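You operate a simulated robot arm through the tools that you are given. There is no shell and no other tool. Be economical: measure what you need, move in short steps, check, and stop when the job is done.

The job below is to be done with a simulated robot arm. You get a single attempt, and the scene is never put back.

JOB
Put things in order on the top of the fitting bench. At the end: the red dome stands where the black fault label clip stood; the grey base stands where the red dome stood; the purple bulb stands on top of the white dome; the black fault label clip stands on top of the teal beacon; whatever was shut is shut again. Leave all else as you found it, and nothing knocked over.
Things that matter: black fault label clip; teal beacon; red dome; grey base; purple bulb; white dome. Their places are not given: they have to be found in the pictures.

It is judged by the outcome, as a careful person would: the job done as asked, and still so three seconds after it is handed in. It fails if anything else is knocked over, pushed out of place, dropped, spilled or broken.

ROBOT AND FRAMES
A 7-joint arm with a two-finger parallel gripper, fixed in place. Base frame: the origin is at the foot of the arm, x ahead of it, y to its left, z up; the work surface is at about z = 85. Units: cm, rad, N and s.
With the tool pointing down near the work surface it reaches from about 24 to 68 cm from the base axis. Its first joint turns from -1.152 to 1.152 rad. Payload 2.4 kg.
Tool frame: the origin (TCP) lies between the finger pads and is the grasp point; the fingertips stand 3 cm ahead of it; z points along the fingers, y is the line along which they close. The gripper opens to 9.4 cm. The fingers are 2.8 cm wide and 1 cm thick; the gripper's body (5 by 9.6 cm) begins 5.5 cm behind the TCP.
Orientation is that of the tool frame in the base frame, as [roll, pitch, yaw] about the fixed x, y, z axes, in that order (R = Rz(yaw) Ry(pitch) Rx(roll)). With the fingers straight down and closing along the base's y, the tool's x points along the base's -x, its y along +y and its z along -z.

CONTROLS
- The arm moves only by the tool jog_arm. Its argument "series" is a list of rows, each a list of 3 entries, a list of its own where there are three numbers: the turn, a rotation vector about the tool's x, y, z in rad, then the shift along the tool's x, y, z in cm, then the opening, from 0 (shut) to 1 (fully open). In form: [[[ax, ay, az], [dx, dy, dz], fingers], ...]. A call has 1 to 12 rows; each row is the pose to reach, as a shift and turn from the pose commanded when the call began, along the tool's axes at that moment. A row lasts 0.2 s, in which the tool goes at most 5 cm and 0.15 rad; a call with a longer step from one row to the next is refused whole, and so is a gripper value outside its range. Where a pose cannot be reached the arm comes as near as it can. A force on the tool above 40 N (or 10 N above the force at the start of the call, whichever is more), or a blocked arm, ends the call early, and 0.2 s more pass. Each finger travels about 15.3 cm/s and halts on what it meets, pressing with about 43 N; the grip force reading is that of the motor and also rises with nothing between the fingers. The clock runs only during rows and for 0.2 s after the last one: add rows that repeat a pose to give the fingers time. The reply holds the time, the measured pose of the TCP, the force on the tool along the base axes, the opening and the grip force, in the units named above and with some noise.
- Cameras (640 x 400 px; columns grow to the right, rows downward): "scene" is fixed at [2.67, 46.63, 144.17]; the picture's right is [-0.85, -0.53, 0.00], its down [-0.32, 0.50, -0.80] and it looks along [0.43, -0.68, -0.60] (base axes); focal length 343 px, centre (320, 200). "wrist" rides on the gripper at [-3.7, 0, -5.8] in the tool frame; the picture's right is [0.00, -1.00, 0.00], its down [0.97, 0.00, -0.24] and it looks along [0.24, 0.00, 0.97] (tool axes); focal length 218 px, centre (320, 200).
- grab_frame(camera): a new picture of that camera. It takes no simulated time.
- pixel_to_xyz(camera, pixels): for up to 12 pixels [column, row] of the newest picture of that camera ("zoom" is the newest enlarged one), the place [x, y, z] in the base frame of the surface seen there, good to about 0.2 cm. It takes no simulated time.
- enlarge(camera, box): a new picture of the part [left, top, right, bottom] of that camera's present view, enlarged. It takes no simulated time.
- sign_off(): hands the job in; it is judged then, once.

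Keep the steps short. Do not move on a guess: measure, check each grasp and each placing, and mend mistakes. In all there are 80 turns and 34 pictures (those below and enlarged ones count). Leave the gripper open and the arm clear of the work at the hand-in unless told otherwise, and finish with a single line.

The tools are called after "Call:" as name(argument=value, ...) on one line, values as JSON. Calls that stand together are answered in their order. jog_arm: Moves the arm, as the interface text tells. Its arguments: {"type":"object","properties":{"series":{"type":"array","items":{"type":"array"}}},"required":["series"]} The other tools are called the same way: grab_frame (camera) takes a picture; pixel_to_xyz (camera, pixels) gives the place of the surface under pixels of a picture; enlarge (camera, box) takes an enlarged picture of a part of a camera's view; sign_off () hands the job in.

At the start:

```text
time_s: 0.0
tool_pos: [34.31, -21.32, 114.74]
tool_rot: [3.142, 0.001, 3.142]
force: [0.0, 0.2, -0.7]
width: 9.38
grip_force: 0.1
```

scene: 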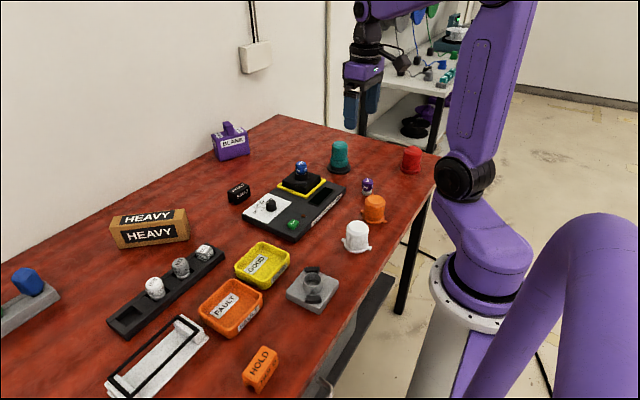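
wrist: 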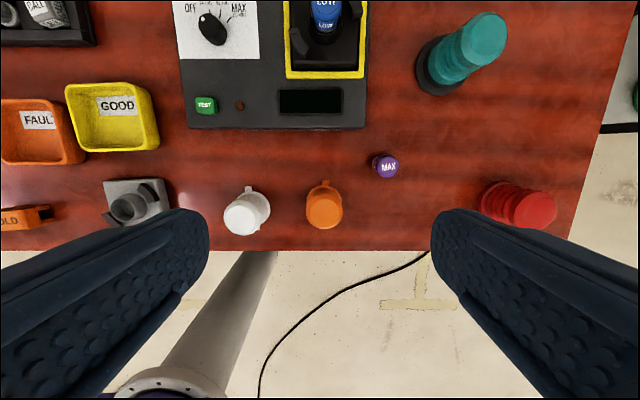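

I see the black clip near (238,193), the teal beacon (340,157), the red dome (411,160), the white dome (356,236), the purple bulb (367,186) and the grey base (312,288). I'll enlarge these areas to check them.

Call:
enlarge(camera="scene", box=[200, 110, 440, 260])

Call:
pixel_to_xyz(camera="scene", pixels=[[238, 187], [238, 198], [340, 145], [340, 165], [411, 150], [411, 165], [367, 181], [356, 225], [356, 245], [312, 275], [312, 296], [374, 200]])

Call:
enlarge(camera="scene", box=[230, 220, 390, 320])

```text
2.67 times, centred on (320, 185) of scene
```

zoom: 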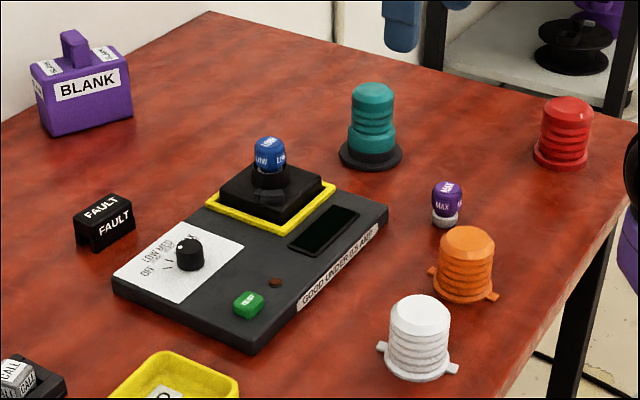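

```text
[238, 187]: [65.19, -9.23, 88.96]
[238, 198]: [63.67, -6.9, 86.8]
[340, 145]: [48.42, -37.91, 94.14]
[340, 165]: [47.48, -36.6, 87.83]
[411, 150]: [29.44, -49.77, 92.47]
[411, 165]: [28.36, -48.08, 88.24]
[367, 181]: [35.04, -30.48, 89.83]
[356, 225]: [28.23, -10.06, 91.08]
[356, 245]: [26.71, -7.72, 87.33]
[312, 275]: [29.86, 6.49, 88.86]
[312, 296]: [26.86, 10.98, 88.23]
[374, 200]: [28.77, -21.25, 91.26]
```

```text
4.00 times, centred on (310, 270) of scene
```

zoom: 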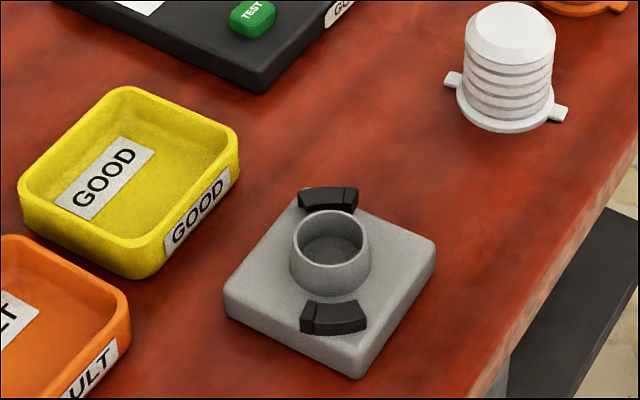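

All the objects are located and nothing is visibly closed. The clip is at about (64.5,-8). I'll move above it for a wrist view.

Call:
jog_arm(series=[[[0, 0, 0], [-4, 2, 1], 1], [[0, 0, 0], [-8, 4, 2], 1], [[0, 0, 0], [-12, 6, 3], 1], [[0, 0, 0], [-16, 8, 4], 1], [[0, 0, 0], [-20, 10, 5], 1], [[0, 0, 0], [-24, 12, 6], 1], [[0, 0, 0], [-26, 13.3, 6.7], 1], [[0, 0, 0], [-26, 13.3, 6.7], 1]])

Call:
grab_frame(camera="wrist")

```text
time_s: 1.8
tool_pos: [60.22, -7.91, 107.97]
tool_rot: [3.141, 0.001, 3.141]
force: [0.3, 0.5, -0.4]
width: 9.41
grip_force: 0.0
```

```text
29 pictures are left
```

wrist: 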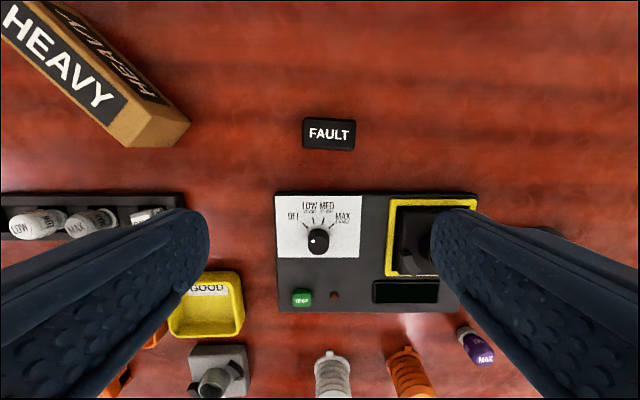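

The clip shows at (303-355, 118-151). I'll measure its corners and centre, plus the surface next to it.

Call:
pixel_to_xyz(camera="wrist", pixels=[[305, 121], [354, 123], [353, 147], [305, 146], [329, 134], [329, 165], [329, 149], [331, 380], [200, 380], [205, 360], [185, 350], [245, 350]])

Call:
enlarge(camera="wrist", box=[280, 100, 380, 163])

```text
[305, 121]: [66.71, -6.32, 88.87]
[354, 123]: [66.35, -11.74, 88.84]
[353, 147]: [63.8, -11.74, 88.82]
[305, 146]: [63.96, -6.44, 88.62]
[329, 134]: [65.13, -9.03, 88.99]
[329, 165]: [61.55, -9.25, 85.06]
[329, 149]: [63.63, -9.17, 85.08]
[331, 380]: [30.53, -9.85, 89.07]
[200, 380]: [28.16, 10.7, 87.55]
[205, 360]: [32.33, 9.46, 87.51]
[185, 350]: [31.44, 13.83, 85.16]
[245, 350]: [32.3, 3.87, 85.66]
```

```text
6.35 times, centred on (330, 132) of wrist
```

zoom: 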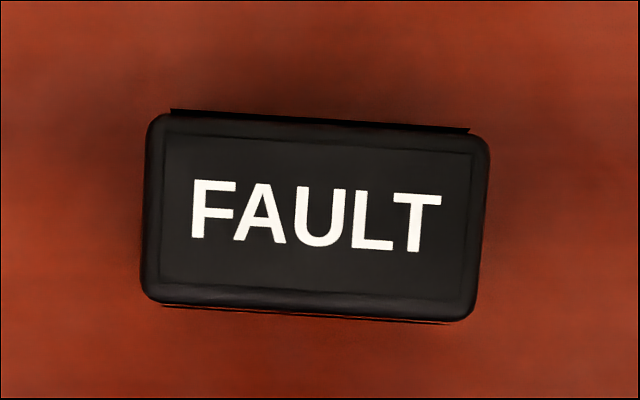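

The clip top is 5.5 × 3 cm and centred near (65.2,-9.05). Its top is at z 88.9, and it's turned about -0.06 rad. I'll move over it, stop a bit above and check alignment.

Call:
jog_arm(series=[[[0, 0, 0.03], [-2.5, -0.6, 3], 1], [[0, 0, 0.06], [-4.95, -1.14, 6], 1], [[0, 0, 0.06], [-4.95, -1.14, 10], 1], [[0, 0, 0.06], [-4.95, -1.14, 10], 1]])

Call:
grab_frame(camera="wrist")

```text
time_s: 2.8
tool_pos: [65.31, -9.14, 97.95]
tool_rot: [3.141, -0.001, 3.082]
force: [0.7, 0.0, -0.6]
width: 9.41
grip_force: 0.0
```

```text
27 pictures are left
```

wrist: 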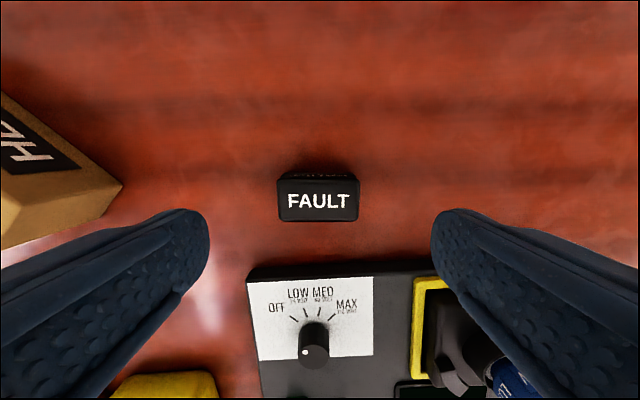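

The clip is centred between the fingers at (318,200) and square to them. Next I descend to z≈88.5 and close.

Call:
pixel_to_xyz(camera="wrist", pixels=[[282, 185], [354, 185], [354, 217], [282, 217], [318, 200]])

Call:
jog_arm(series=[[[0, 0, 0], [0, 0, 4], 1], [[0, 0, 0], [0, 0, 7], 1], [[0, 0, 0], [0, 0, 9.4], 1], [[0, 0, 0], [0, 0, 9.4], 1]])

```text
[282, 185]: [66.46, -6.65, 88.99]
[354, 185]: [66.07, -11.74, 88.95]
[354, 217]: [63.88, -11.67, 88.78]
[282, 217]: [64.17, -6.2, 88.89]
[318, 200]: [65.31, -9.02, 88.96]
```

```text
time_s: 3.8
tool_pos: [65.27, -9.1, 88.49]
tool_rot: [-3.141, -0.001, 3.082]
force: [0.2, -0.3, 0.1]
width: 9.39
grip_force: 0.1
```

I'm down at z 88.49, centred on the clip. I'll close, then lift.

Call:
jog_arm(series=[[[0, 0, 0], [0, 0, 0], 0.6], [[0, 0, 0], [0, 0, 0], 0.3], [[0, 0, 0], [0, 0, 0], 0.3], [[0, 0, 0], [0, 0, -3], 0.3], [[0, 0, 0], [0, 0, -8], 0.3], [[0, 0, 0], [0, 0, -13], 0.3], [[0, 0, 0], [0, 0, -18], 0.3], [[0, 0, 0], [0, 0, -20], 0.3], [[0, 0, 0], [0, 0, -20], 0.3]])

Call:
enlarge(camera="scene", box=[160, 60, 400, 210])

```text
time_s: 5.8
tool_pos: [65.36, -9.18, 108.66]
tool_rot: [3.142, 0.0, 3.082]
force: [-0.3, 0.4, -1.2]
width: 6.32
grip_force: 42.7
```

```text
2.67 times, centred on (280, 135) of scene
```

zoom: 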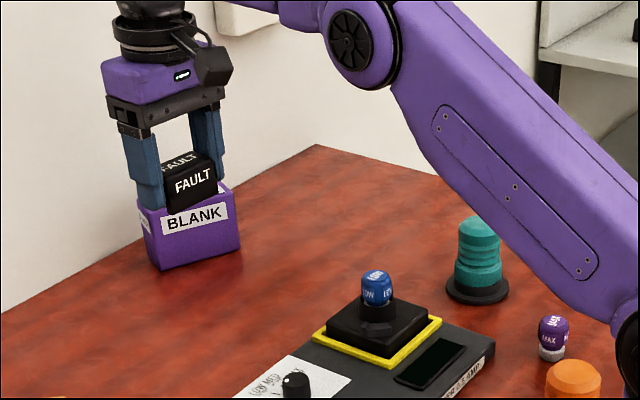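

The clip is held (width 6.3). Next I carry it high to just short of the beacon and look down at the beacon top.

Call:
jog_arm(series=[[[0, 0, 0], [2.6, -3.9, -0.3], 0.3], [[0, 0, 0], [5.2, -7.8, -0.6], 0.3], [[0, 0, -0.03], [7.8, -11.7, -1], 0.3], [[0, 0, -0.06], [10.3, -15.5, -1.5], 0.3], [[0, 0, -0.06], [12.9, -19.4, -1.5], 0.3], [[0, 0, -0.06], [15.5, -23.3, -1.5], 0.3], [[0, 0, -0.06], [18, -27.1, -1.5], 0.3], [[0, 0, -0.06], [20.6, -31, -1.5], 0.3], [[0, 0, -0.06], [20.6, -31, -1.5], 0.3]])

Call:
grab_frame(camera="wrist")

```text
time_s: 7.8
tool_pos: [42.79, -38.94, 110.02]
tool_rot: [-3.142, -0.002, -3.141]
force: [-0.1, 0.7, -0.6]
width: 6.33
grip_force: 42.8
```

```text
25 pictures are left
```

wrist: 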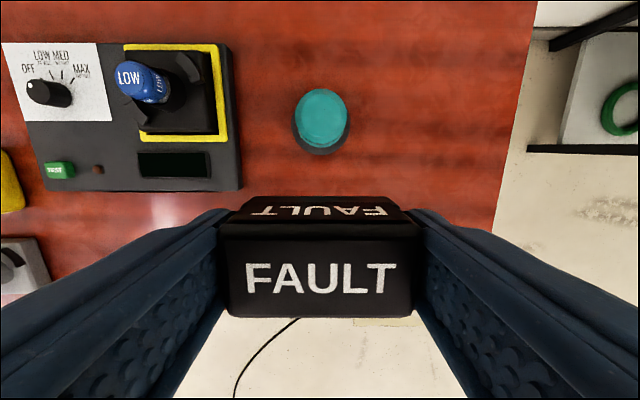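

The beacon top shows at about (322,116). I'll measure its edges and centre.

Call:
pixel_to_xyz(camera="wrist", pixels=[[300, 117], [344, 117], [322, 92], [322, 140], [322, 116], [310, 105], [334, 128], [311, 128], [334, 105], [321, 152]])

Call:
enlarge(camera="wrist", box=[272, 82, 372, 162])

```text
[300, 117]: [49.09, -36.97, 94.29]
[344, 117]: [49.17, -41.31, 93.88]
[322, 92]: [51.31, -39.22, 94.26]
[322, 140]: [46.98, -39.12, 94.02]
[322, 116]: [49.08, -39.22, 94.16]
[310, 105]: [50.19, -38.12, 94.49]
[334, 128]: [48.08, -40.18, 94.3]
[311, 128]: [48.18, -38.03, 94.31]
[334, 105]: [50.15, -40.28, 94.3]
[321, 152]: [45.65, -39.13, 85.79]
```

```text
5.00 times, centred on (322, 122) of wrist
```

zoom: 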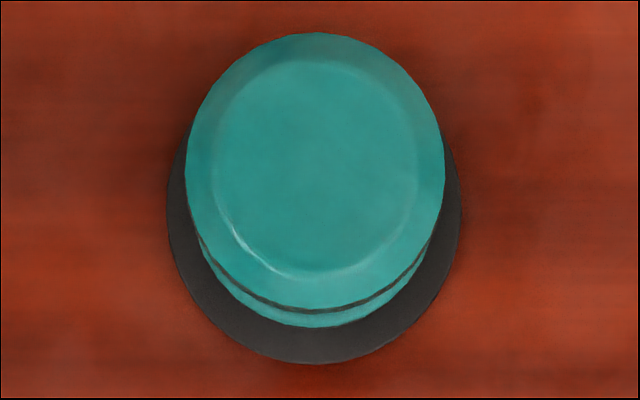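

The beacon's flat top is centred at about (49.1,-39.15) at z 94.3. I'll inspect the underside of the clip before placing it.

Call:
enlarge(camera="scene", box=[330, 50, 426, 110])

```text
6.67 times, centred on (378, 80) of scene
```

zoom: 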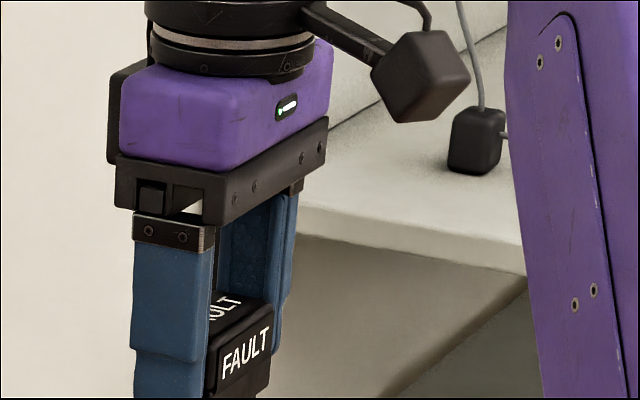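

The first zoom shows the clip's legs run along its long sides, so it will stand on the flat top. I'll move over the beacon and descend to just above contact.

Call:
jog_arm(series=[[[0, 0, 0], [-3.2, -0.1, 0], 0.3], [[0, 0, 0], [-6.31, -0.21, 0], 0.3], [[0, 0, 0], [-6.31, -0.21, 4.5], 0.3], [[0, 0, 0], [-6.31, -0.21, 9], 0.3], [[0, 0, 0], [-6.31, -0.21, 11.2], 0.3], [[0, 0, 0], [-6.31, -0.21, 11.2], 0.3]])

Call:
enlarge(camera="scene", box=[292, 90, 388, 180])

```text
time_s: 9.2
tool_pos: [49.24, -39.03, 98.77]
tool_rot: [-3.141, 0.0, 3.141]
force: [-0.2, -0.3, 0.5]
width: 6.28
grip_force: 42.6
```

```text
4.44 times, centred on (340, 135) of scene
```

zoom: 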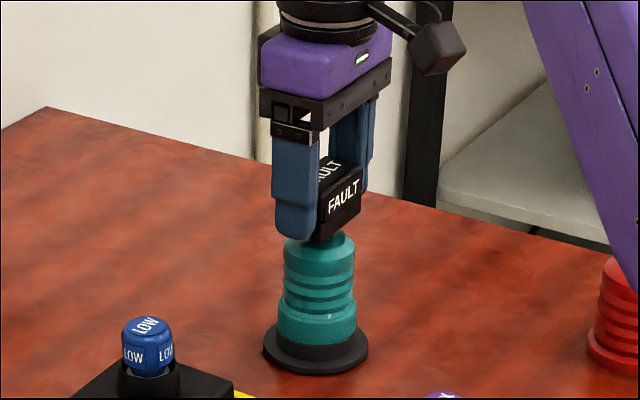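

The clip hovers about 1 cm above the beacon top. I'll lower it gently and watch the force.

Call:
jog_arm(series=[[[0, 0, 0], [0.1, -0.1, 0.4], 0.3], [[0, 0, 0], [0.1, -0.1, 0.7], 0.3], [[0, 0, 0], [0.1, -0.1, 0.9], 0.3], [[0, 0, 0], [0.1, -0.1, 1.0], 0.3], [[0, 0, 0], [0.1, -0.1, 1.05], 0.3], [[0, 0, 0], [0.1, -0.1, 1.05], 0.3]])

```text
time_s: 10.6
tool_pos: [49.16, -39.25, 97.76]
tool_rot: [-3.142, 0.0, -3.14]
force: [0.1, 0.9, -0.7]
width: 6.31
grip_force: 43.4
```

Call:
jog_arm(series=[[[0, 0, 0], [0, 0, 0.1], 0.3], [[0, 0, 0], [0, 0, 0.18], 0.3], [[0, 0, 0], [0, 0, 0.18], 0.3]])

Call:
enlarge(camera="scene", box=[310, 110, 370, 160])

```text
time_s: 11.4
tool_pos: [49.08, -39.18, 97.77]
tool_rot: [-3.14, 0.002, 3.141]
force: [-2.8, 1.2, 15.4]
width: 6.31
grip_force: 43.0
```

```text
8.00 times, centred on (340, 135) of scene
```

zoom: 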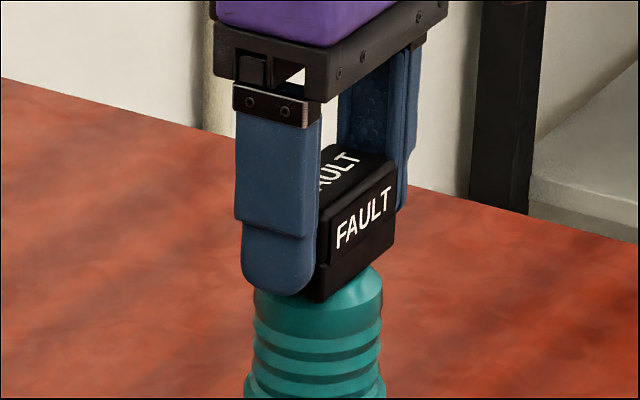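

Contact is confirmed: 15 N with the clip seated. I'll ease off 0.1 cm, open gradually and rise.

Call:
jog_arm(series=[[[0, 0, 0], [0, 0, -0.13], 0.3], [[0, 0, 0], [0, 0, -0.13], 0.7], [[0, 0, 0], [0, 0, -0.13], 1], [[0, 0, 0], [0, 0, -0.13], 1], [[0, 0, 0], [0, 0, -4], 1], [[0, 0, 0], [0, 0, -8.5], 1], [[0, 0, 0], [0, 0, -12.5], 1], [[0, 0, 0], [0, 0, -12.5], 1]])

Call:
grab_frame(camera="wrist")

```text
time_s: 13.2
tool_pos: [49.19, -39.2, 110.3]
tool_rot: [3.141, 0.0, 3.141]
force: [-0.6, -0.1, -0.7]
width: 9.41
grip_force: 0.0
```

```text
20 pictures are left
```

wrist: 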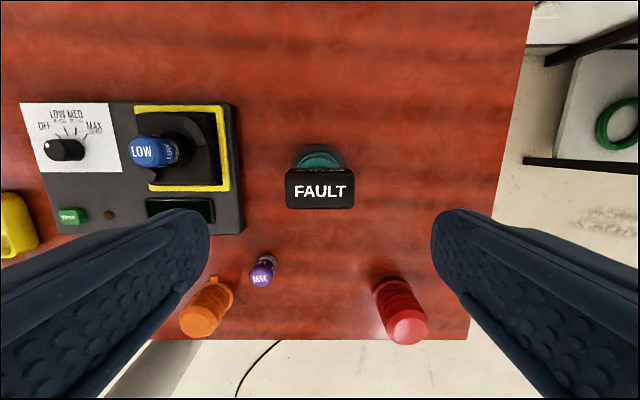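

The clip stands on the beacon. Next is the red dome, seen from (374,280) to (428,345). I'll move above it for measuring: roughly (29,-50), which is about 55-58 cm out.

Call:
pixel_to_xyz(camera="wrist", pixels=[[407, 328], [390, 328], [425, 328], [407, 313], [407, 342], [378, 285]])

Call:
jog_arm(series=[[[0, 0, 0], [4, -2, 0], 1], [[0, 0, 0], [8, -4, 0], 1], [[0, 0, 0], [12, -6, 0], 1], [[0, 0, 0], [16, -8, 0], 1], [[0, 0, 0], [19, -10, 0], 1], [[0, 0, 0], [19, -10, 0], 1]])

Call:
grab_frame(camera="wrist")

```text
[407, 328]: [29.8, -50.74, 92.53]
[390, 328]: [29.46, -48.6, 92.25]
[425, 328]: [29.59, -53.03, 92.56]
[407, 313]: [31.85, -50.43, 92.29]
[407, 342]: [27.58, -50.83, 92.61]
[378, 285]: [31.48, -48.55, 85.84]
```

```text
time_s: 14.6
tool_pos: [30.09, -49.15, 110.21]
tool_rot: [-3.141, 0.0, -3.138]
force: [-0.3, -1.1, 0.2]
width: 9.38
grip_force: 0.0
```

```text
19 pictures are left
```

wrist: 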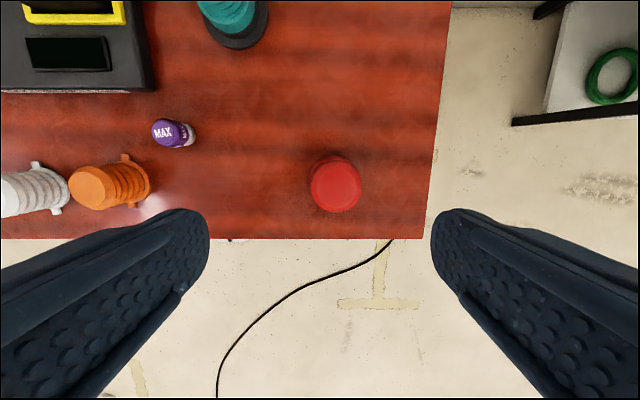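

The red dome top shows at (336,184). I'll enlarge and measure it.

Call:
enlarge(camera="wrist", box=[286, 142, 386, 222])

Call:
pixel_to_xyz(camera="wrist", pixels=[[315, 184], [357, 184], [336, 164], [336, 206], [336, 185], [329, 155], [310, 165], [352, 160], [312, 178], [361, 184]])

```text
5.00 times, centred on (336, 182) of wrist
```

zoom: 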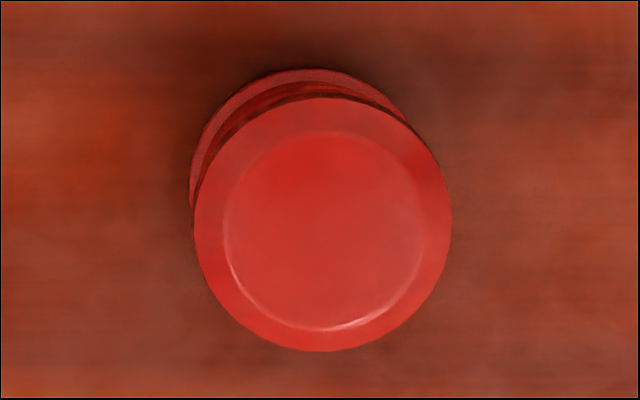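

```text
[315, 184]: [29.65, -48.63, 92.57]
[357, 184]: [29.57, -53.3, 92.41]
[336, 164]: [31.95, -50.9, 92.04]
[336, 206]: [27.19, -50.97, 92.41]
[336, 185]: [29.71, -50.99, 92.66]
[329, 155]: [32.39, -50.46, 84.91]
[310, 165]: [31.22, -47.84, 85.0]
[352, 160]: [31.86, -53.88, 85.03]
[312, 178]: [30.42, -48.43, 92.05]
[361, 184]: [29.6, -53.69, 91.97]
```

The red dome is plain and round, with its centre at about (29.6,-51.05), its top at 92.5 and a diameter of about 5.2. I'll centre over it and descend to z 89.8.

Call:
jog_arm(series=[[[0, 0, 0], [0.49, -1.9, 2], 1], [[0, 0, 0], [0.49, -1.9, 7], 1], [[0, 0, 0], [0.49, -1.9, 12], 1], [[0, 0, 0], [0.49, -1.9, 12], 1]])

Call:
grab_frame(camera="wrist")

```text
time_s: 15.6
tool_pos: [29.7, -51.15, 98.15]
tool_rot: [3.141, 0.0, 3.142]
force: [-0.2, 0.2, -0.5]
width: 9.38
grip_force: 0.0
```

```text
17 pictures are left
```

wrist: 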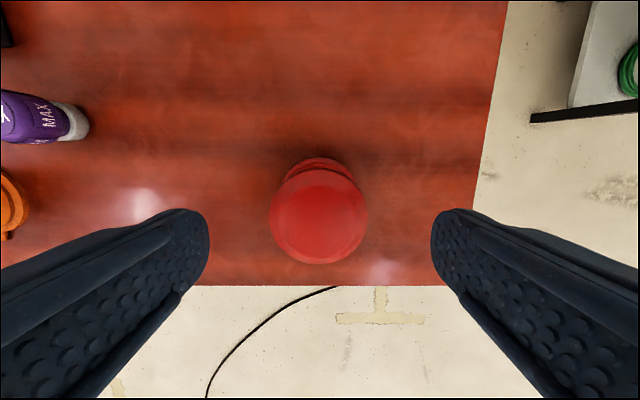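

The dome is centred at column 319. I'll check the centre's x coordinate and descend to 89.8 with the gripper open.

Call:
pixel_to_xyz(camera="wrist", pixels=[[319, 217], [274, 217], [364, 217], [319, 174], [319, 258]])

Call:
jog_arm(series=[[[0, 0, 0], [0, 0, 4], 1], [[0, 0, 0], [0, 0, 7], 1], [[0, 0, 0], [0, 0, 8.4], 1], [[0, 0, 0], [0, 0, 8.4], 1]])

```text
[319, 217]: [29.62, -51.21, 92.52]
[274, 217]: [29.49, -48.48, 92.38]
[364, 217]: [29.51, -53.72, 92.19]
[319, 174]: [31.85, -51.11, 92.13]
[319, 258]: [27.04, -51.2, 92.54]
```

```text
time_s: 16.6
tool_pos: [29.75, -51.04, 89.86]
tool_rot: [-3.14, -0.001, 3.141]
force: [-0.4, 0.3, 0.3]
width: 9.41
grip_force: 0.0
```

Everything agrees: the dome centre is about (29.5,-51.1). I'll close and lift.

Call:
jog_arm(series=[[[0, 0, 0], [0, 0, 0], 0.6], [[0, 0, 0], [0, 0, 0], 0.3], [[0, 0, 0], [0, 0, 0], 0.3], [[0, 0, 0], [0, 0, -3], 0.3], [[0, 0, 0], [0, 0, -8], 0.3], [[0, 0, 0], [0, 0, -13], 0.3], [[0, 0, 0], [0, 0, -18], 0.3], [[0, 0, 0], [0, 0, -23], 0.3], [[0, 0, 0], [0, 0, -23], 0.3]])

```text
time_s: 18.6
tool_pos: [29.71, -51.08, 112.77]
tool_rot: [3.141, 0.0, 3.14]
force: [0.5, 0.2, -0.8]
width: 5.83
grip_force: 42.8
```

The dome is held (width 5.8). Now I carry it at height to above the clip's old place, TCP (65.4,-9.1).

Call:
jog_arm(series=[[[0, 0, 0], [-2.97, 3.5, 0], 0.3], [[0, 0, 0], [-5.94, 7, 0], 0.3], [[0, 0, 0], [-8.91, 10.5, 0], 0.3], [[0, 0, 0], [-11.88, 14, 0], 0.3], [[0, 0, 0], [-14.85, 17.5, 0], 0.3], [[0, 0, 0], [-17.82, 21, 0], 0.3], [[0, 0, 0], [-20.8, 24.5, 0], 0.3], [[0, 0, 0], [-23.77, 28, 0], 0.3], [[0, 0, 0], [-26.74, 31.5, 0], 0.3], [[0, 0, 0], [-29.71, 35, 0], 0.3], [[0, 0, 0], [-32.68, 38.5, 0], 0.3], [[0, 0, 0], [-35.65, 42, 0], 0.3]])

Call:
jog_arm(series=[[[0, 0, 0], [0, 0, 5], 0.3], [[0, 0, 0], [0, 0, 10], 0.3], [[0, 0, 0], [0, 0, 15], 0.3], [[0, 0, 0], [0, 0, 20], 0.3], [[0, 0, 0], [0, 0, 20], 0.3]])

Call:
enlarge(camera="scene", box=[160, 90, 400, 240])

```text
time_s: 21.2
tool_pos: [64.95, -9.07, 112.75]
tool_rot: [-3.141, -0.004, 3.141]
force: [1.2, -0.7, 1.2]
width: 5.79
grip_force: 43.4
```

```text
time_s: 22.4
tool_pos: [65.22, -9.01, 92.71]
tool_rot: [-3.142, 0.0, -3.141]
force: [0.0, 0.4, -0.9]
width: 5.79
grip_force: 43.1
```

```text
2.67 times, centred on (280, 165) of scene
```

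zoom: 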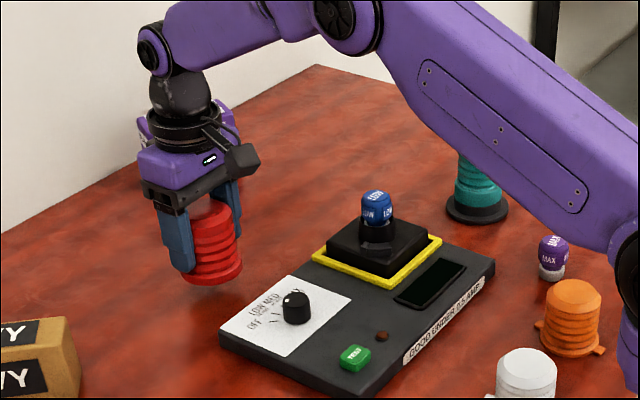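

The dome is upright over the spot, about 2.9 cm above the table. I'll lower it gently.

Call:
jog_arm(series=[[[0, 0, 0], [-0.15, -0.05, 1.2], 0.3], [[0, 0, 0], [-0.15, -0.05, 2.2], 0.3], [[0, 0, 0], [-0.15, -0.05, 2.6], 0.3], [[0, 0, 0], [-0.15, -0.05, 2.8], 0.3], [[0, 0, 0], [-0.15, -0.05, 2.9], 0.3], [[0, 0, 0], [-0.15, -0.05, 2.95], 0.3], [[0, 0, 0], [-0.15, -0.05, 2.95], 0.3]])

```text
time_s: 24.0
tool_pos: [65.4, -9.03, 89.83]
tool_rot: [3.14, -0.002, -3.141]
force: [0.3, 0.5, -1.6]
width: 5.8
grip_force: 43.0
```

No contact yet, so I'll lower a touch more.

Call:
jog_arm(series=[[[0, 0, 0], [0, 0, 0.1], 0.3], [[0, 0, 0], [0, 0, 0.15], 0.3], [[0, 0, 0], [0, 0, 0.15], 0.3]])

```text
time_s: 24.8
tool_pos: [65.44, -9.05, 89.79]
tool_rot: [-3.14, 0.002, -3.14]
force: [-2.9, 1.8, 12.5]
width: 5.78
grip_force: 42.3
```

Contact (12.5 N). I'll ease off, open and rise, then check.

Call:
jog_arm(series=[[[0, 0, 0], [0, 0, -0.1], 0.3], [[0, 0, 0], [0, 0, -0.1], 0.7], [[0, 0, 0], [0, 0, -0.1], 1], [[0, 0, 0], [0, 0, -0.1], 1], [[0, 0, 0], [0, 0, -4], 1], [[0, 0, 0], [0, 0, -9], 1], [[0, 0, 0], [0, 0, -14], 1], [[0, 0, 0], [0, 0, -19], 1], [[0, 0, 0], [0, 0, -22], 1], [[0, 0, 0], [0, 0, -22], 1]])

Call:
grab_frame(camera="wrist")

```text
time_s: 27.0
tool_pos: [65.61, -9.17, 111.67]
tool_rot: [3.141, 0.0, -3.141]
force: [0.7, 0.0, 0.2]
width: 9.38
grip_force: 0.1
```

```text
15 pictures are left
```

wrist: 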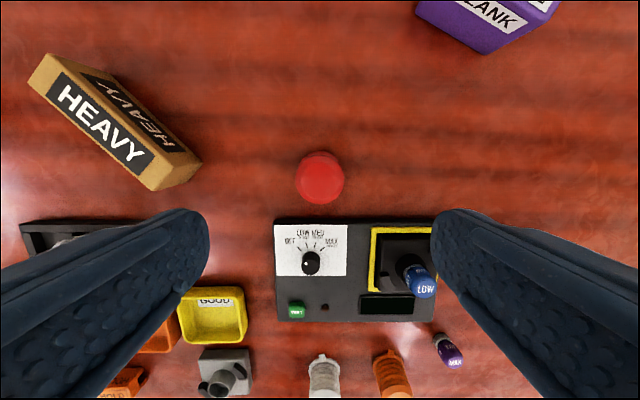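

The red dome stands upright. I'll measure it and go over the grey base.

Call:
pixel_to_xyz(camera="wrist", pixels=[[320, 178], [297, 178], [343, 178], [320, 157], [320, 201]])

Call:
jog_arm(series=[[[0, 0, 0], [4, 2, 0], 1], [[0, 0, 0], [8, 4, 0], 1], [[0, 0, 0], [12, 6, 0], 1], [[0, 0, 0], [16, 8, 0], 1], [[0, 0, 0], [20, 10, 0], 1], [[0, 0, 0], [24, 12, 0], 1], [[0, 0, 0], [28, 14, 0], 1], [[0, 0, 0], [32, 16, 0], 1], [[0, 0, 0], [36, 17.9, 0], 1], [[0, 0, 0], [36, 17.9, 4], 1], [[0, 0, 0], [36, 17.9, 7], 1], [[0, 0, 0], [36, 17.9, 7], 1]])

Call:
grab_frame(camera="wrist")

```text
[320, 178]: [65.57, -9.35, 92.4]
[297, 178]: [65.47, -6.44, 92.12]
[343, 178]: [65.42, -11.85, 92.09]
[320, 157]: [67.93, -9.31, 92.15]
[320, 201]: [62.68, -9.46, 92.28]
```

```text
time_s: 29.6
tool_pos: [29.31, 8.95, 104.62]
tool_rot: [3.141, -0.001, 3.141]
force: [-0.7, -0.2, 0.4]
width: 9.4
grip_force: 0.0
```

```text
14 pictures are left
```

wrist: 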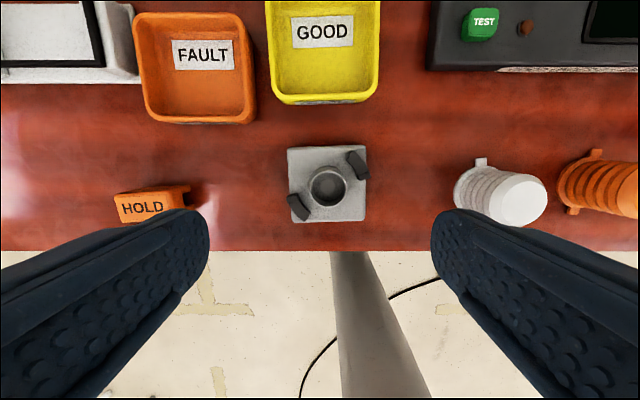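

The red dome's centre is about (65.3,-9.2), which matches the clip's old place. Now I'll measure the grey base, whose plate spans about (288-367,147-222).

Call:
pixel_to_xyz(camera="wrist", pixels=[[291, 151], [361, 148], [364, 216], [294, 220], [327, 186], [327, 168], [309, 186], [347, 186], [327, 205], [357, 166], [298, 207], [327, 235]])

Call:
enlarge(camera="wrist", box=[267, 140, 387, 232])

```text
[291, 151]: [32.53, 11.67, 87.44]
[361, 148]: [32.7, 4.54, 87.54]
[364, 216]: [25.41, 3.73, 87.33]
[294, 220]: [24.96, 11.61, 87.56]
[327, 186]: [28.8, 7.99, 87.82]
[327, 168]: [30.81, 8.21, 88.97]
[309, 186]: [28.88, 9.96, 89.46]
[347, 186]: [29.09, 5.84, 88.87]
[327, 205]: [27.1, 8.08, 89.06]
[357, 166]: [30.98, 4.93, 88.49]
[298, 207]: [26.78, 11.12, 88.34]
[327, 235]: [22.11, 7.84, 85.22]
```

```text
4.35 times, centred on (327, 186) of wrist
```

zoom: 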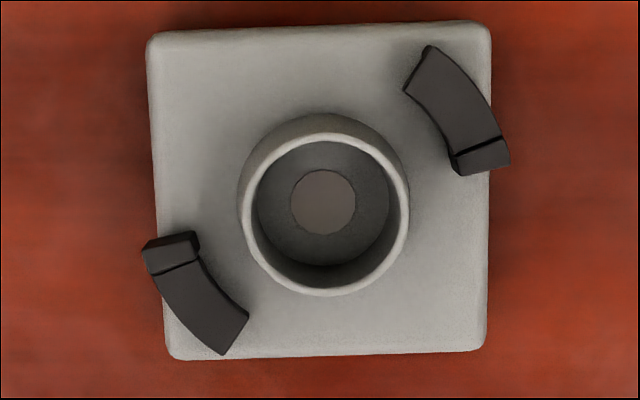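

The plate is about 8 × 8 cm, z 85–87.5, centred near (28.8,7.9). Its hooks stick out near the ±y sides. I'll grip the plate across x, where mid-edges are free of hooks, by turning the gripper a quarter turn.

Call:
jog_arm(series=[[[0, 0, 0.14], [0.4, -1.0, 0], 1], [[0, 0, 0.28], [0.4, -1.0, 0], 1], [[0, 0, 0.42], [0.4, -1.0, 0], 1], [[0, 0, 0.56], [0.4, -1.0, 0], 1], [[0, 0, 0.7], [0.4, -1.0, 0], 1], [[0, 0, 0.84], [0.4, -1.0, 0], 1], [[0, 0, 0.98], [0.4, -1.0, 0], 1], [[0, 0, 1.12], [0.4, -1.0, 0], 1], [[0, 0, 1.26], [0.4, -1.0, 0], 1], [[0, 0, 1.4], [0.4, -1.0, 0], 1], [[0, 0, 1.54], [0.4, -1.0, 0], 1], [[0, 0, 1.5708], [0.4, -1.0, 0], 1]])

Call:
grab_frame(camera="wrist")

```text
time_s: 32.2
tool_pos: [28.94, 7.73, 104.61]
tool_rot: [-3.141, 0.0, 1.569]
force: [0.4, -0.6, 0.4]
width: 9.4
grip_force: 0.1
```

```text
12 pictures are left
```

wrist: 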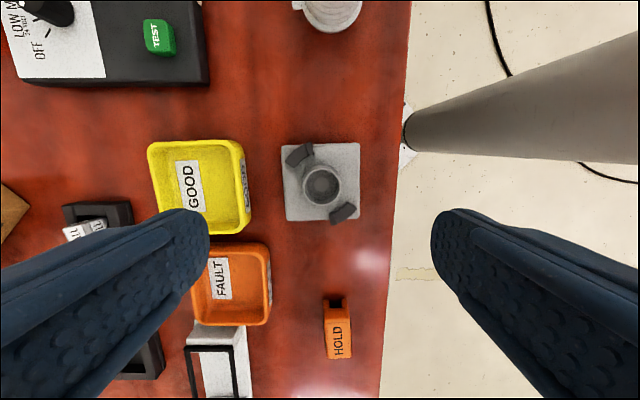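

Here the plate spans cols 281–360 and the yellow tray's edge is at col 252. I'll measure the plate corners and the tray edge for finger clearance.

Call:
pixel_to_xyz(camera="wrist", pixels=[[283, 148], [357, 145], [359, 215], [288, 219], [284, 182], [359, 182], [251, 182], [248, 215], [322, 145], [322, 217], [270, 182], [246, 165]])

Call:
enlarge(camera="wrist", box=[240, 135, 400, 235])

```text
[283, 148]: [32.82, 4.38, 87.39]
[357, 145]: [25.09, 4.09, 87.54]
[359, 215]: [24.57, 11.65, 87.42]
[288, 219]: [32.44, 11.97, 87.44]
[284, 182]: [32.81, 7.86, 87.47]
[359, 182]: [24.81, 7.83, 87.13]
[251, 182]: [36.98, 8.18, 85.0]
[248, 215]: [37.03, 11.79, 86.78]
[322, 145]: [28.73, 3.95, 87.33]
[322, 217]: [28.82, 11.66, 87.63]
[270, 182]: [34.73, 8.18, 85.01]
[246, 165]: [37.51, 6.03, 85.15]
```

```text
4.00 times, centred on (320, 185) of wrist
```

zoom: 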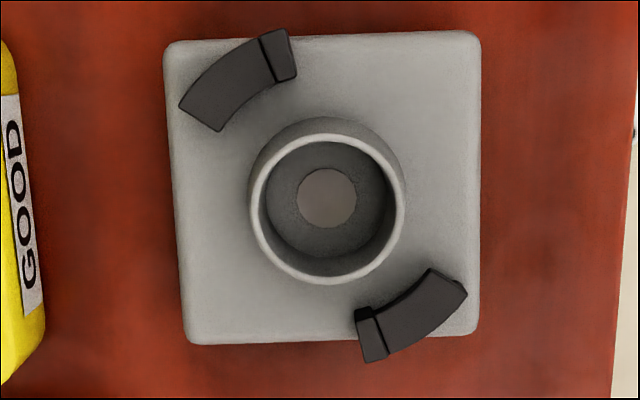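

The plate centre is (28.8,7.9), turned +0.05 rad, and the fingers have about 0.7 cm clearance each side. The tray is clear (x ≥ 36.9). I'll descend in two stages.

Call:
jog_arm(series=[[[0, 0, -0.05], [0.17, -0.14, 3], 1], [[0, 0, -0.05], [0.17, -0.14, 8], 1], [[0, 0, -0.05], [0.17, -0.14, 10], 1], [[0, 0, -0.05], [0.17, -0.14, 10], 1]])

Call:
grab_frame(camera="wrist")

```text
time_s: 33.2
tool_pos: [28.8, 7.8, 94.64]
tool_rot: [-3.141, 0.001, 1.62]
force: [1.1, 0.4, -1.2]
width: 9.41
grip_force: 0.1
```

```text
10 pictures are left
```

wrist: 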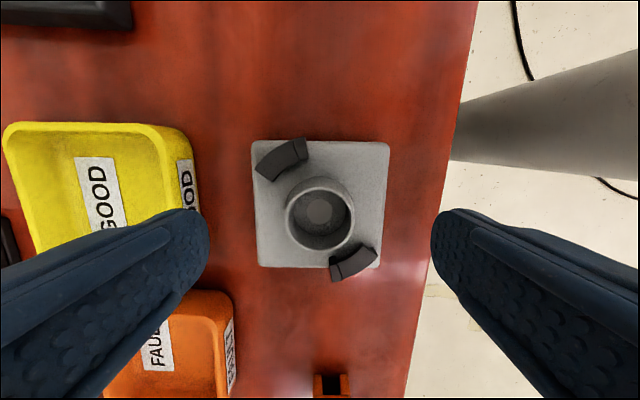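

The plate is square and centred (cols 251–389). I'll descend to z 88.45.

Call:
jog_arm(series=[[[0, 0, 0], [0, 0, 2.5], 1], [[0, 0, 0], [0, 0, 4.5], 1], [[0, 0, 0], [0, 0, 5.7], 1], [[0, 0, 0], [0, 0, 6.15], 1], [[0, 0, 0], [0, 0, 6.15], 1]])

```text
time_s: 34.4
tool_pos: [28.73, 7.87, 88.55]
tool_rot: [-3.141, 0.0, 1.622]
force: [-0.3, -0.3, -1.2]
width: 9.41
grip_force: 0.1
```

No contact on the way down. I'll close and lift.

Call:
jog_arm(series=[[[0, 0, 0], [0, 0, 0], 0.8], [[0, 0, 0], [0, 0, 0], 0.6], [[0, 0, 0], [0, 0, 0], 0.6], [[0, 0, 0], [0, 0, -2], 0.6], [[0, 0, 0], [0, 0, -6], 0.6], [[0, 0, 0], [0, 0, -11], 0.6], [[0, 0, 0], [0, 0, -16], 0.6], [[0, 0, 0], [0, 0, -21], 0.6], [[0, 0, 0], [0, 0, -22], 0.6], [[0, 0, 0], [0, 0, -22], 0.6]])

Call:
enlarge(camera="scene", box=[220, 120, 460, 280])

```text
time_s: 36.6
tool_pos: [28.81, 8.05, 110.49]
tool_rot: [3.14, 0.0, 1.62]
force: [0.0, 0.5, -3.0]
width: 8.34
grip_force: 42.8
```

```text
2.50 times, centred on (340, 200) of scene
```

zoom: 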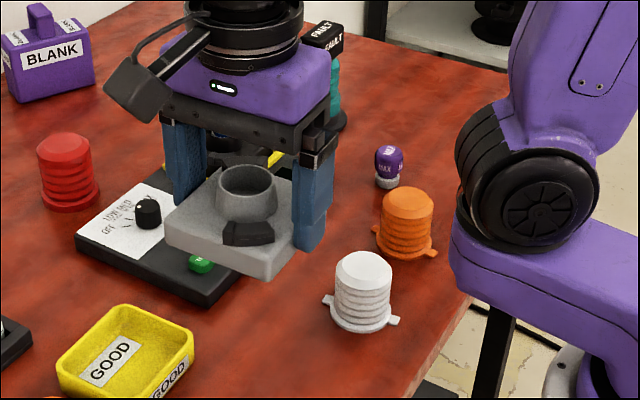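

The base is held level (width 8.3). I'll carry it at height toward the red dome's old place, bowing slightly outward.

Call:
jog_arm(series=[[[0, 0, 0], [-4.5, 1.2, 0], 0.6], [[0, 0, 0], [-9, 2.4, 0], 0.6], [[0, 0, 0], [-13.5, 3.6, 0], 0.6], [[0, 0, 0], [-18, 4.2, 0], 0.6], [[0, 0, 0], [-22.5, 4.5, 0], 0.6], [[0, 0, 0], [-27, 4.5, 0], 0.6], [[0, 0, 0], [-31.5, 4.5, 0], 0.6], [[0, 0, 0], [-36, 3.8, 0], 0.6], [[0, 0, 0], [-40.5, 2.6, 0], 0.6], [[0, 0, 0], [-45, 1.4, 0], 0.6], [[0, 0, 0], [-49.5, 0.3, 0], 0.6], [[0, 0, 0], [-49.5, 0.3, 0], 0.6]])

```text
time_s: 39.2
tool_pos: [31.62, -41.42, 110.45]
tool_rot: [3.141, -0.001, 1.623]
force: [0.6, 0.6, -2.6]
width: 8.34
grip_force: 43.3
```

Call:
jog_arm(series=[[[0, 0, 0], [-4.5, -1.2, 0], 0.6], [[0, 0, 0], [-9.0, -2.4, 0], 0.6], [[0, 0, 0], [-9.59, -2.52, 3], 0.6], [[0, 0, 0], [-9.59, -2.52, 7.5], 0.6], [[0, 0, 0], [-9.59, -2.52, 12], 0.6], [[0, 0, 0], [-9.59, -2.52, 16.5], 0.6], [[0, 0, 0], [-9.59, -2.52, 18.4], 0.6], [[0, 0, 0], [-9.59, -2.52, 18.4], 0.6]])

Call:
enlarge(camera="scene", box=[300, 90, 500, 215])

```text
time_s: 41.0
tool_pos: [29.67, -51.27, 92.11]
tool_rot: [-3.141, 0.0, 1.622]
force: [-0.4, -0.4, -2.0]
width: 8.33
grip_force: 43.4
```

```text
3.20 times, centred on (400, 152) of scene
```

zoom: 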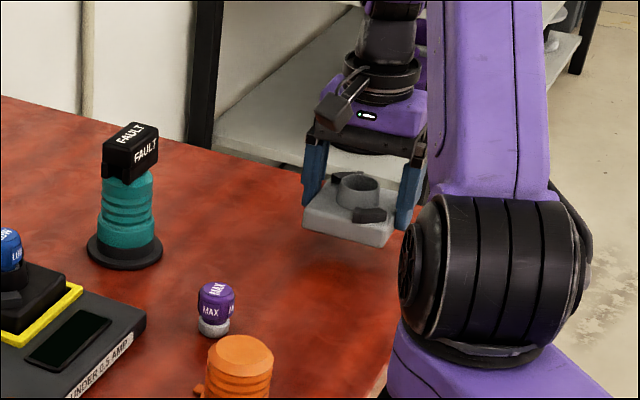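

The base is level over the spot, and the clip is stable on the beacon. I'll lower about 3.5 cm gently.

Call:
jog_arm(series=[[[0, 0, 0], [0.1, -0.1, 1.5], 0.6], [[0, 0, 0], [0.1, -0.1, 2.6], 0.6], [[0, 0, 0], [0.1, -0.1, 3.2], 0.6], [[0, 0, 0], [0.1, -0.1, 3.45], 0.6], [[0, 0, 0], [0.1, -0.1, 3.6], 0.6], [[0, 0, 0], [0.1, -0.1, 3.7], 0.6], [[0, 0, 0], [0.1, -0.1, 3.7], 0.6]])

```text
time_s: 42.6
tool_pos: [29.48, -51.01, 88.57]
tool_rot: [-3.141, 0.0, 1.623]
force: [-2.0, 3.9, 11.4]
width: 8.35
grip_force: 43.3
```

Contact (11 N). I'll ease off, open and rise straight up.

Call:
jog_arm(series=[[[0, 0, 0], [0, 0, -0.1], 0.6], [[0, 0, 0], [0, 0, -0.1], 0.9], [[0, 0, 0], [0, 0, -0.1], 1], [[0, 0, 0], [0, 0, -0.1], 1], [[0, 0, 0], [0, 0, -3], 1], [[0, 0, 0], [0, 0, -8], 1], [[0, 0, 0], [0, 0, -13], 1], [[0, 0, 0], [0, 0, -18], 1], [[0, 0, 0], [0, 0, -21], 1], [[0, 0, 0], [0, 0, -21], 1]])

Call:
grab_frame(camera="wrist")

```text
time_s: 44.8
tool_pos: [29.54, -51.02, 109.56]
tool_rot: [3.141, 0.0, 1.621]
force: [-0.3, 0.7, -0.2]
width: 9.39
grip_force: 0.1
```

```text
7 pictures are left
```

wrist: 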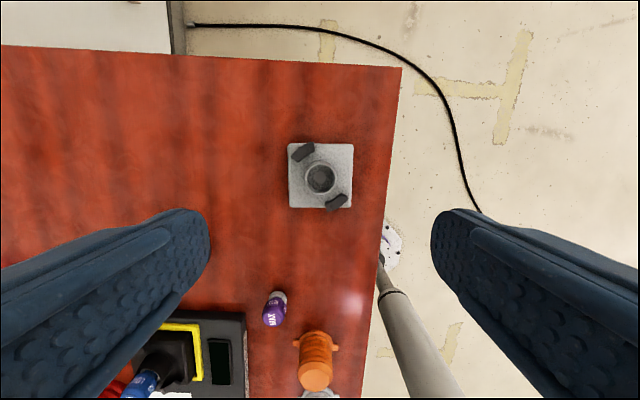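

The base is placed, standing flat. Next is the purple bulb, seen at (274,310). I'll measure it and the base position.

Call:
pixel_to_xyz(camera="wrist", pixels=[[290, 146], [352, 146], [351, 207], [291, 206], [272, 320], [264, 318], [282, 318], [272, 327], [279, 297], [274, 310]])

```text
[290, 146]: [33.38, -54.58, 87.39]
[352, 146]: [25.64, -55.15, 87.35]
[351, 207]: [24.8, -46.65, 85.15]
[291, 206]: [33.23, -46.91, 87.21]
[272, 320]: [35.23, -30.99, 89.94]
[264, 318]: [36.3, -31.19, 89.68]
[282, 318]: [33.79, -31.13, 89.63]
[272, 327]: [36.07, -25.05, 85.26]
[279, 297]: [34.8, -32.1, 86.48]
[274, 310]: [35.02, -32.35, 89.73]
```

The base plate is centred at about (29.4,-50.9), matching the red dome's old place. The bulb is near (35,-31.5), with its top at 90. I'll move above it.

Call:
jog_arm(series=[[[0, 0, 0], [4.5, 1.6, 0], 1], [[0, 0, 0], [9, 3.2, 0], 1], [[0, 0, 0], [13.5, 4.8, 0], 1], [[0, 0, 0], [18, 6.3, 0], 1], [[0, 0, 0], [19.2, 6.43, 3], 1], [[0, 0, 0], [19.2, 6.43, 7.5], 1], [[0, 0, 0], [19.2, 6.43, 10.5], 1], [[0, 0, 0], [19.2, 6.43, 10.5], 1]])

Call:
grab_frame(camera="wrist")

```text
time_s: 46.6
tool_pos: [35.12, -31.54, 98.96]
tool_rot: [3.142, 0.0, 1.622]
force: [-0.7, 0.2, 0.6]
width: 9.38
grip_force: 0.0
```

```text
6 pictures are left
```

wrist: 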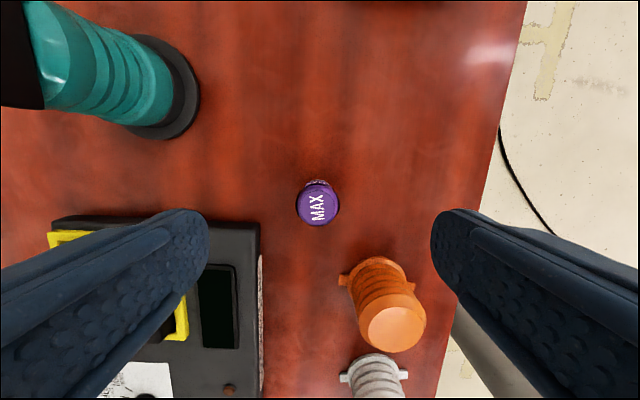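

Call:
pixel_to_xyz(camera="wrist", pixels=[[318, 203], [298, 203], [338, 203], [318, 185], [318, 222], [263, 240], [258, 222], [377, 364], [390, 325], [375, 350]])

```text
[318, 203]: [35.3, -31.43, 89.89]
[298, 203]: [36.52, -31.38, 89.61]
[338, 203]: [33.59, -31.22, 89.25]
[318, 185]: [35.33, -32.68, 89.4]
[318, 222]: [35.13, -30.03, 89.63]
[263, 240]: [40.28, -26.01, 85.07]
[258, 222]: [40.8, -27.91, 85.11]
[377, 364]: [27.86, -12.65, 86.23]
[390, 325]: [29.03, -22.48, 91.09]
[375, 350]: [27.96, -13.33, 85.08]
```

The bulb centre is (35.1,-31.35). I'll descend to 88.9 and close.

Call:
jog_arm(series=[[[0, 0, 0], [0.15, 0, 4], 1], [[0, 0, 0], [0.15, 0, 8], 1], [[0, 0, 0], [0.15, 0, 10.05], 1], [[0, 0, 0], [0.15, 0, 10.05], 1], [[0, 0, 0], [0.15, 0, 10.05], 0.7], [[0, 0, 0], [0.15, 0, 10.05], 0.4], [[0, 0, 0], [0.15, 0, 10.05], 0.15], [[0, 0, 0], [0.15, 0, 10.05], 0.15], [[0, 0, 0], [0.15, 0, 10.05], 0.15]])

```text
time_s: 48.6
tool_pos: [34.88, -31.37, 88.93]
tool_rot: [3.141, -0.002, 1.621]
force: [0.5, 0.6, 0.3]
width: 3.14
grip_force: 42.2
```

The bulb is gripped (3.1 cm). I'll lift and carry it past the white dome to look at the dome top.

Call:
jog_arm(series=[[[0, 0, 0], [0, 0, -4], 0.15], [[0, 0, 0], [0, 0, -9], 0.15], [[0, 0, 0], [0, 0, -14], 0.15], [[0, 0, 0], [0, 0, -18], 0.15], [[0, 0, 0], [4.5, -0.9, -18], 0.15], [[0, 0, 0], [9, -1.8, -18], 0.15], [[0, 0, 0], [13.5, -2.7, -18], 0.15], [[0, 0, 0], [18, -3.6, -18], 0.15], [[0, 0, 0], [22.5, -4.5, -18], 0.15], [[0, 0, 0], [27, -5.4, -18], 0.15], [[0, 0, 0], [28.7, -5.57, -18], 0.15], [[0, 0, 0], [28.7, -5.57, -18], 0.15]])

Call:
grab_frame(camera="wrist")

```text
time_s: 51.2
tool_pos: [27.9, -3.03, 107.0]
tool_rot: [3.141, 0.0, 1.621]
force: [-0.2, 0.1, -0.7]
width: 3.07
grip_force: 42.9
```

```text
5 pictures are left
```

wrist: 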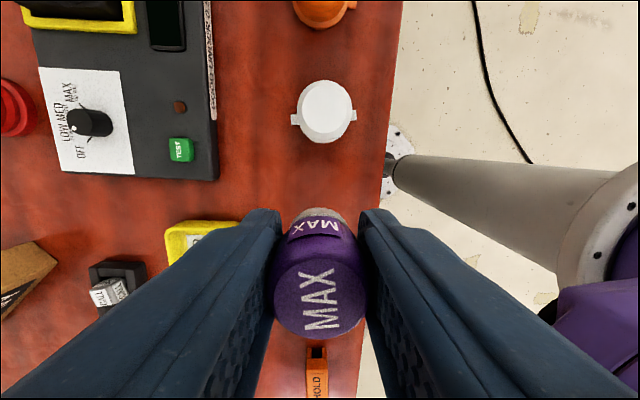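

The white dome's top shows at (325,108). I'll measure it and the held bulb.

Call:
pixel_to_xyz(camera="wrist", pixels=[[325, 108], [303, 108], [348, 108], [325, 86], [325, 130], [314, 97], [338, 97], [314, 119], [338, 119], [319, 300], [319, 330], [319, 275]])

Call:
enlarge(camera="wrist", box=[280, 75, 376, 155])

```text
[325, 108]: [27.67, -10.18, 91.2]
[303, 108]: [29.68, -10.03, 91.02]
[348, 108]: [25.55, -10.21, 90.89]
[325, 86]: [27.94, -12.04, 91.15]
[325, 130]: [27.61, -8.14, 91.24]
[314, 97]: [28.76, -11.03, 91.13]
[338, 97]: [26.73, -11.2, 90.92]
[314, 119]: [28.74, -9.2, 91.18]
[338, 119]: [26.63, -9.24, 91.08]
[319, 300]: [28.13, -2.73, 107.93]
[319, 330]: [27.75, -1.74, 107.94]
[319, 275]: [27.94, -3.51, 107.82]
```

```text
5.00 times, centred on (328, 115) of wrist
```

zoom: 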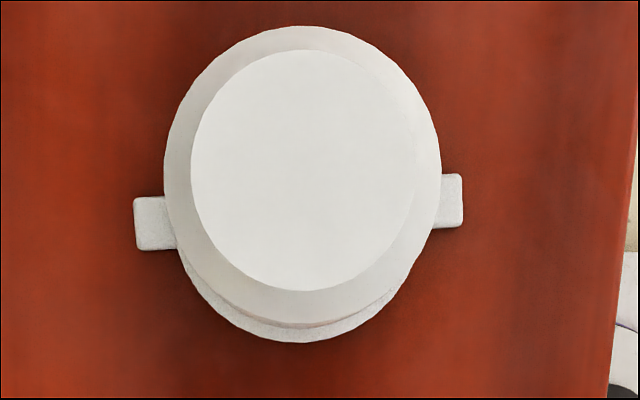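

The flat top is centred at (27.7,-10.1), z 91.15. I'll move over it and descend to about 1 cm above contact.

Call:
jog_arm(series=[[[0, 0, 0], [-3.6, -0.3, 0], 0.15], [[0, 0, 0], [-7.1, -0.59, 0], 0.15], [[0, 0, 0], [-7.1, -0.59, 4.5], 0.15], [[0, 0, 0], [-7.1, -0.59, 9], 0.15], [[0, 0, 0], [-7.1, -0.59, 11], 0.15], [[0, 0, 0], [-7.1, -0.59, 11], 0.15], [[0, 0, 0], [-7.1, -0.59, 11], 0.15]])

Call:
enlarge(camera="scene", box=[308, 180, 404, 260])

```text
time_s: 52.8
tool_pos: [27.66, -10.13, 95.87]
tool_rot: [3.14, -0.001, 1.622]
force: [0.3, 0.5, 0.8]
width: 3.06
grip_force: 43.1
```

```text
5.00 times, centred on (356, 220) of scene
```

zoom: 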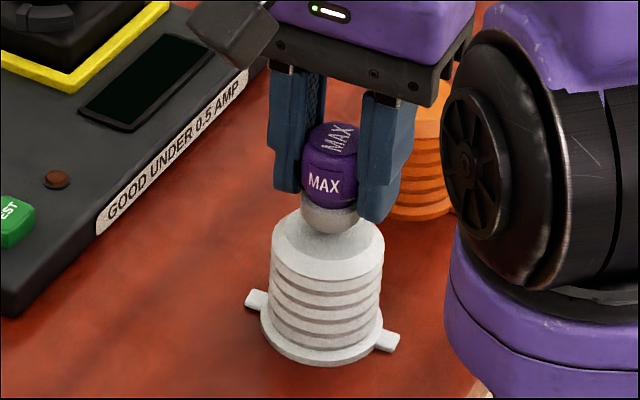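

The bulb is centred just above the dome. I'll lower gently.

Call:
jog_arm(series=[[[0, 0, 0], [0, 0, 0.3], 0.15], [[0, 0, 0], [0, 0, 0.5], 0.15], [[0, 0, 0], [0, 0, 0.65], 0.15], [[0, 0, 0], [0, 0, 0.75], 0.15], [[0, 0, 0], [0, 0, 0.75], 0.15]])

```text
time_s: 54.0
tool_pos: [27.72, -10.22, 95.08]
tool_rot: [-3.141, -0.001, 1.621]
force: [0.8, -0.7, -1.0]
width: 3.03
grip_force: 42.9
```

Call:
jog_arm(series=[[[0, 0, 0], [0, 0, 0.07], 0.15], [[0, 0, 0], [0, 0, 0.14], 0.15], [[0, 0, 0], [0, 0, 0.2], 0.15], [[0, 0, 0], [0, 0, 0.2], 0.15]])

```text
time_s: 55.0
tool_pos: [27.68, -10.2, 94.87]
tool_rot: [-3.14, 0.0, 1.62]
force: [0.8, 0.0, 0.1]
width: 3.02
grip_force: 43.1
```

Still no contact, so I'll continue in small steps.

Call:
jog_arm(series=[[[0, 0, 0], [0, 0, 0.07], 0.15], [[0, 0, 0], [0, 0, 0.14], 0.15], [[0, 0, 0], [0, 0, 0.14], 0.15]])

```text
time_s: 55.8
tool_pos: [27.8, -10.24, 94.79]
tool_rot: [3.139, 0.003, 1.623]
force: [-2.8, 4.3, 33.1]
width: 3.02
grip_force: 42.7
```

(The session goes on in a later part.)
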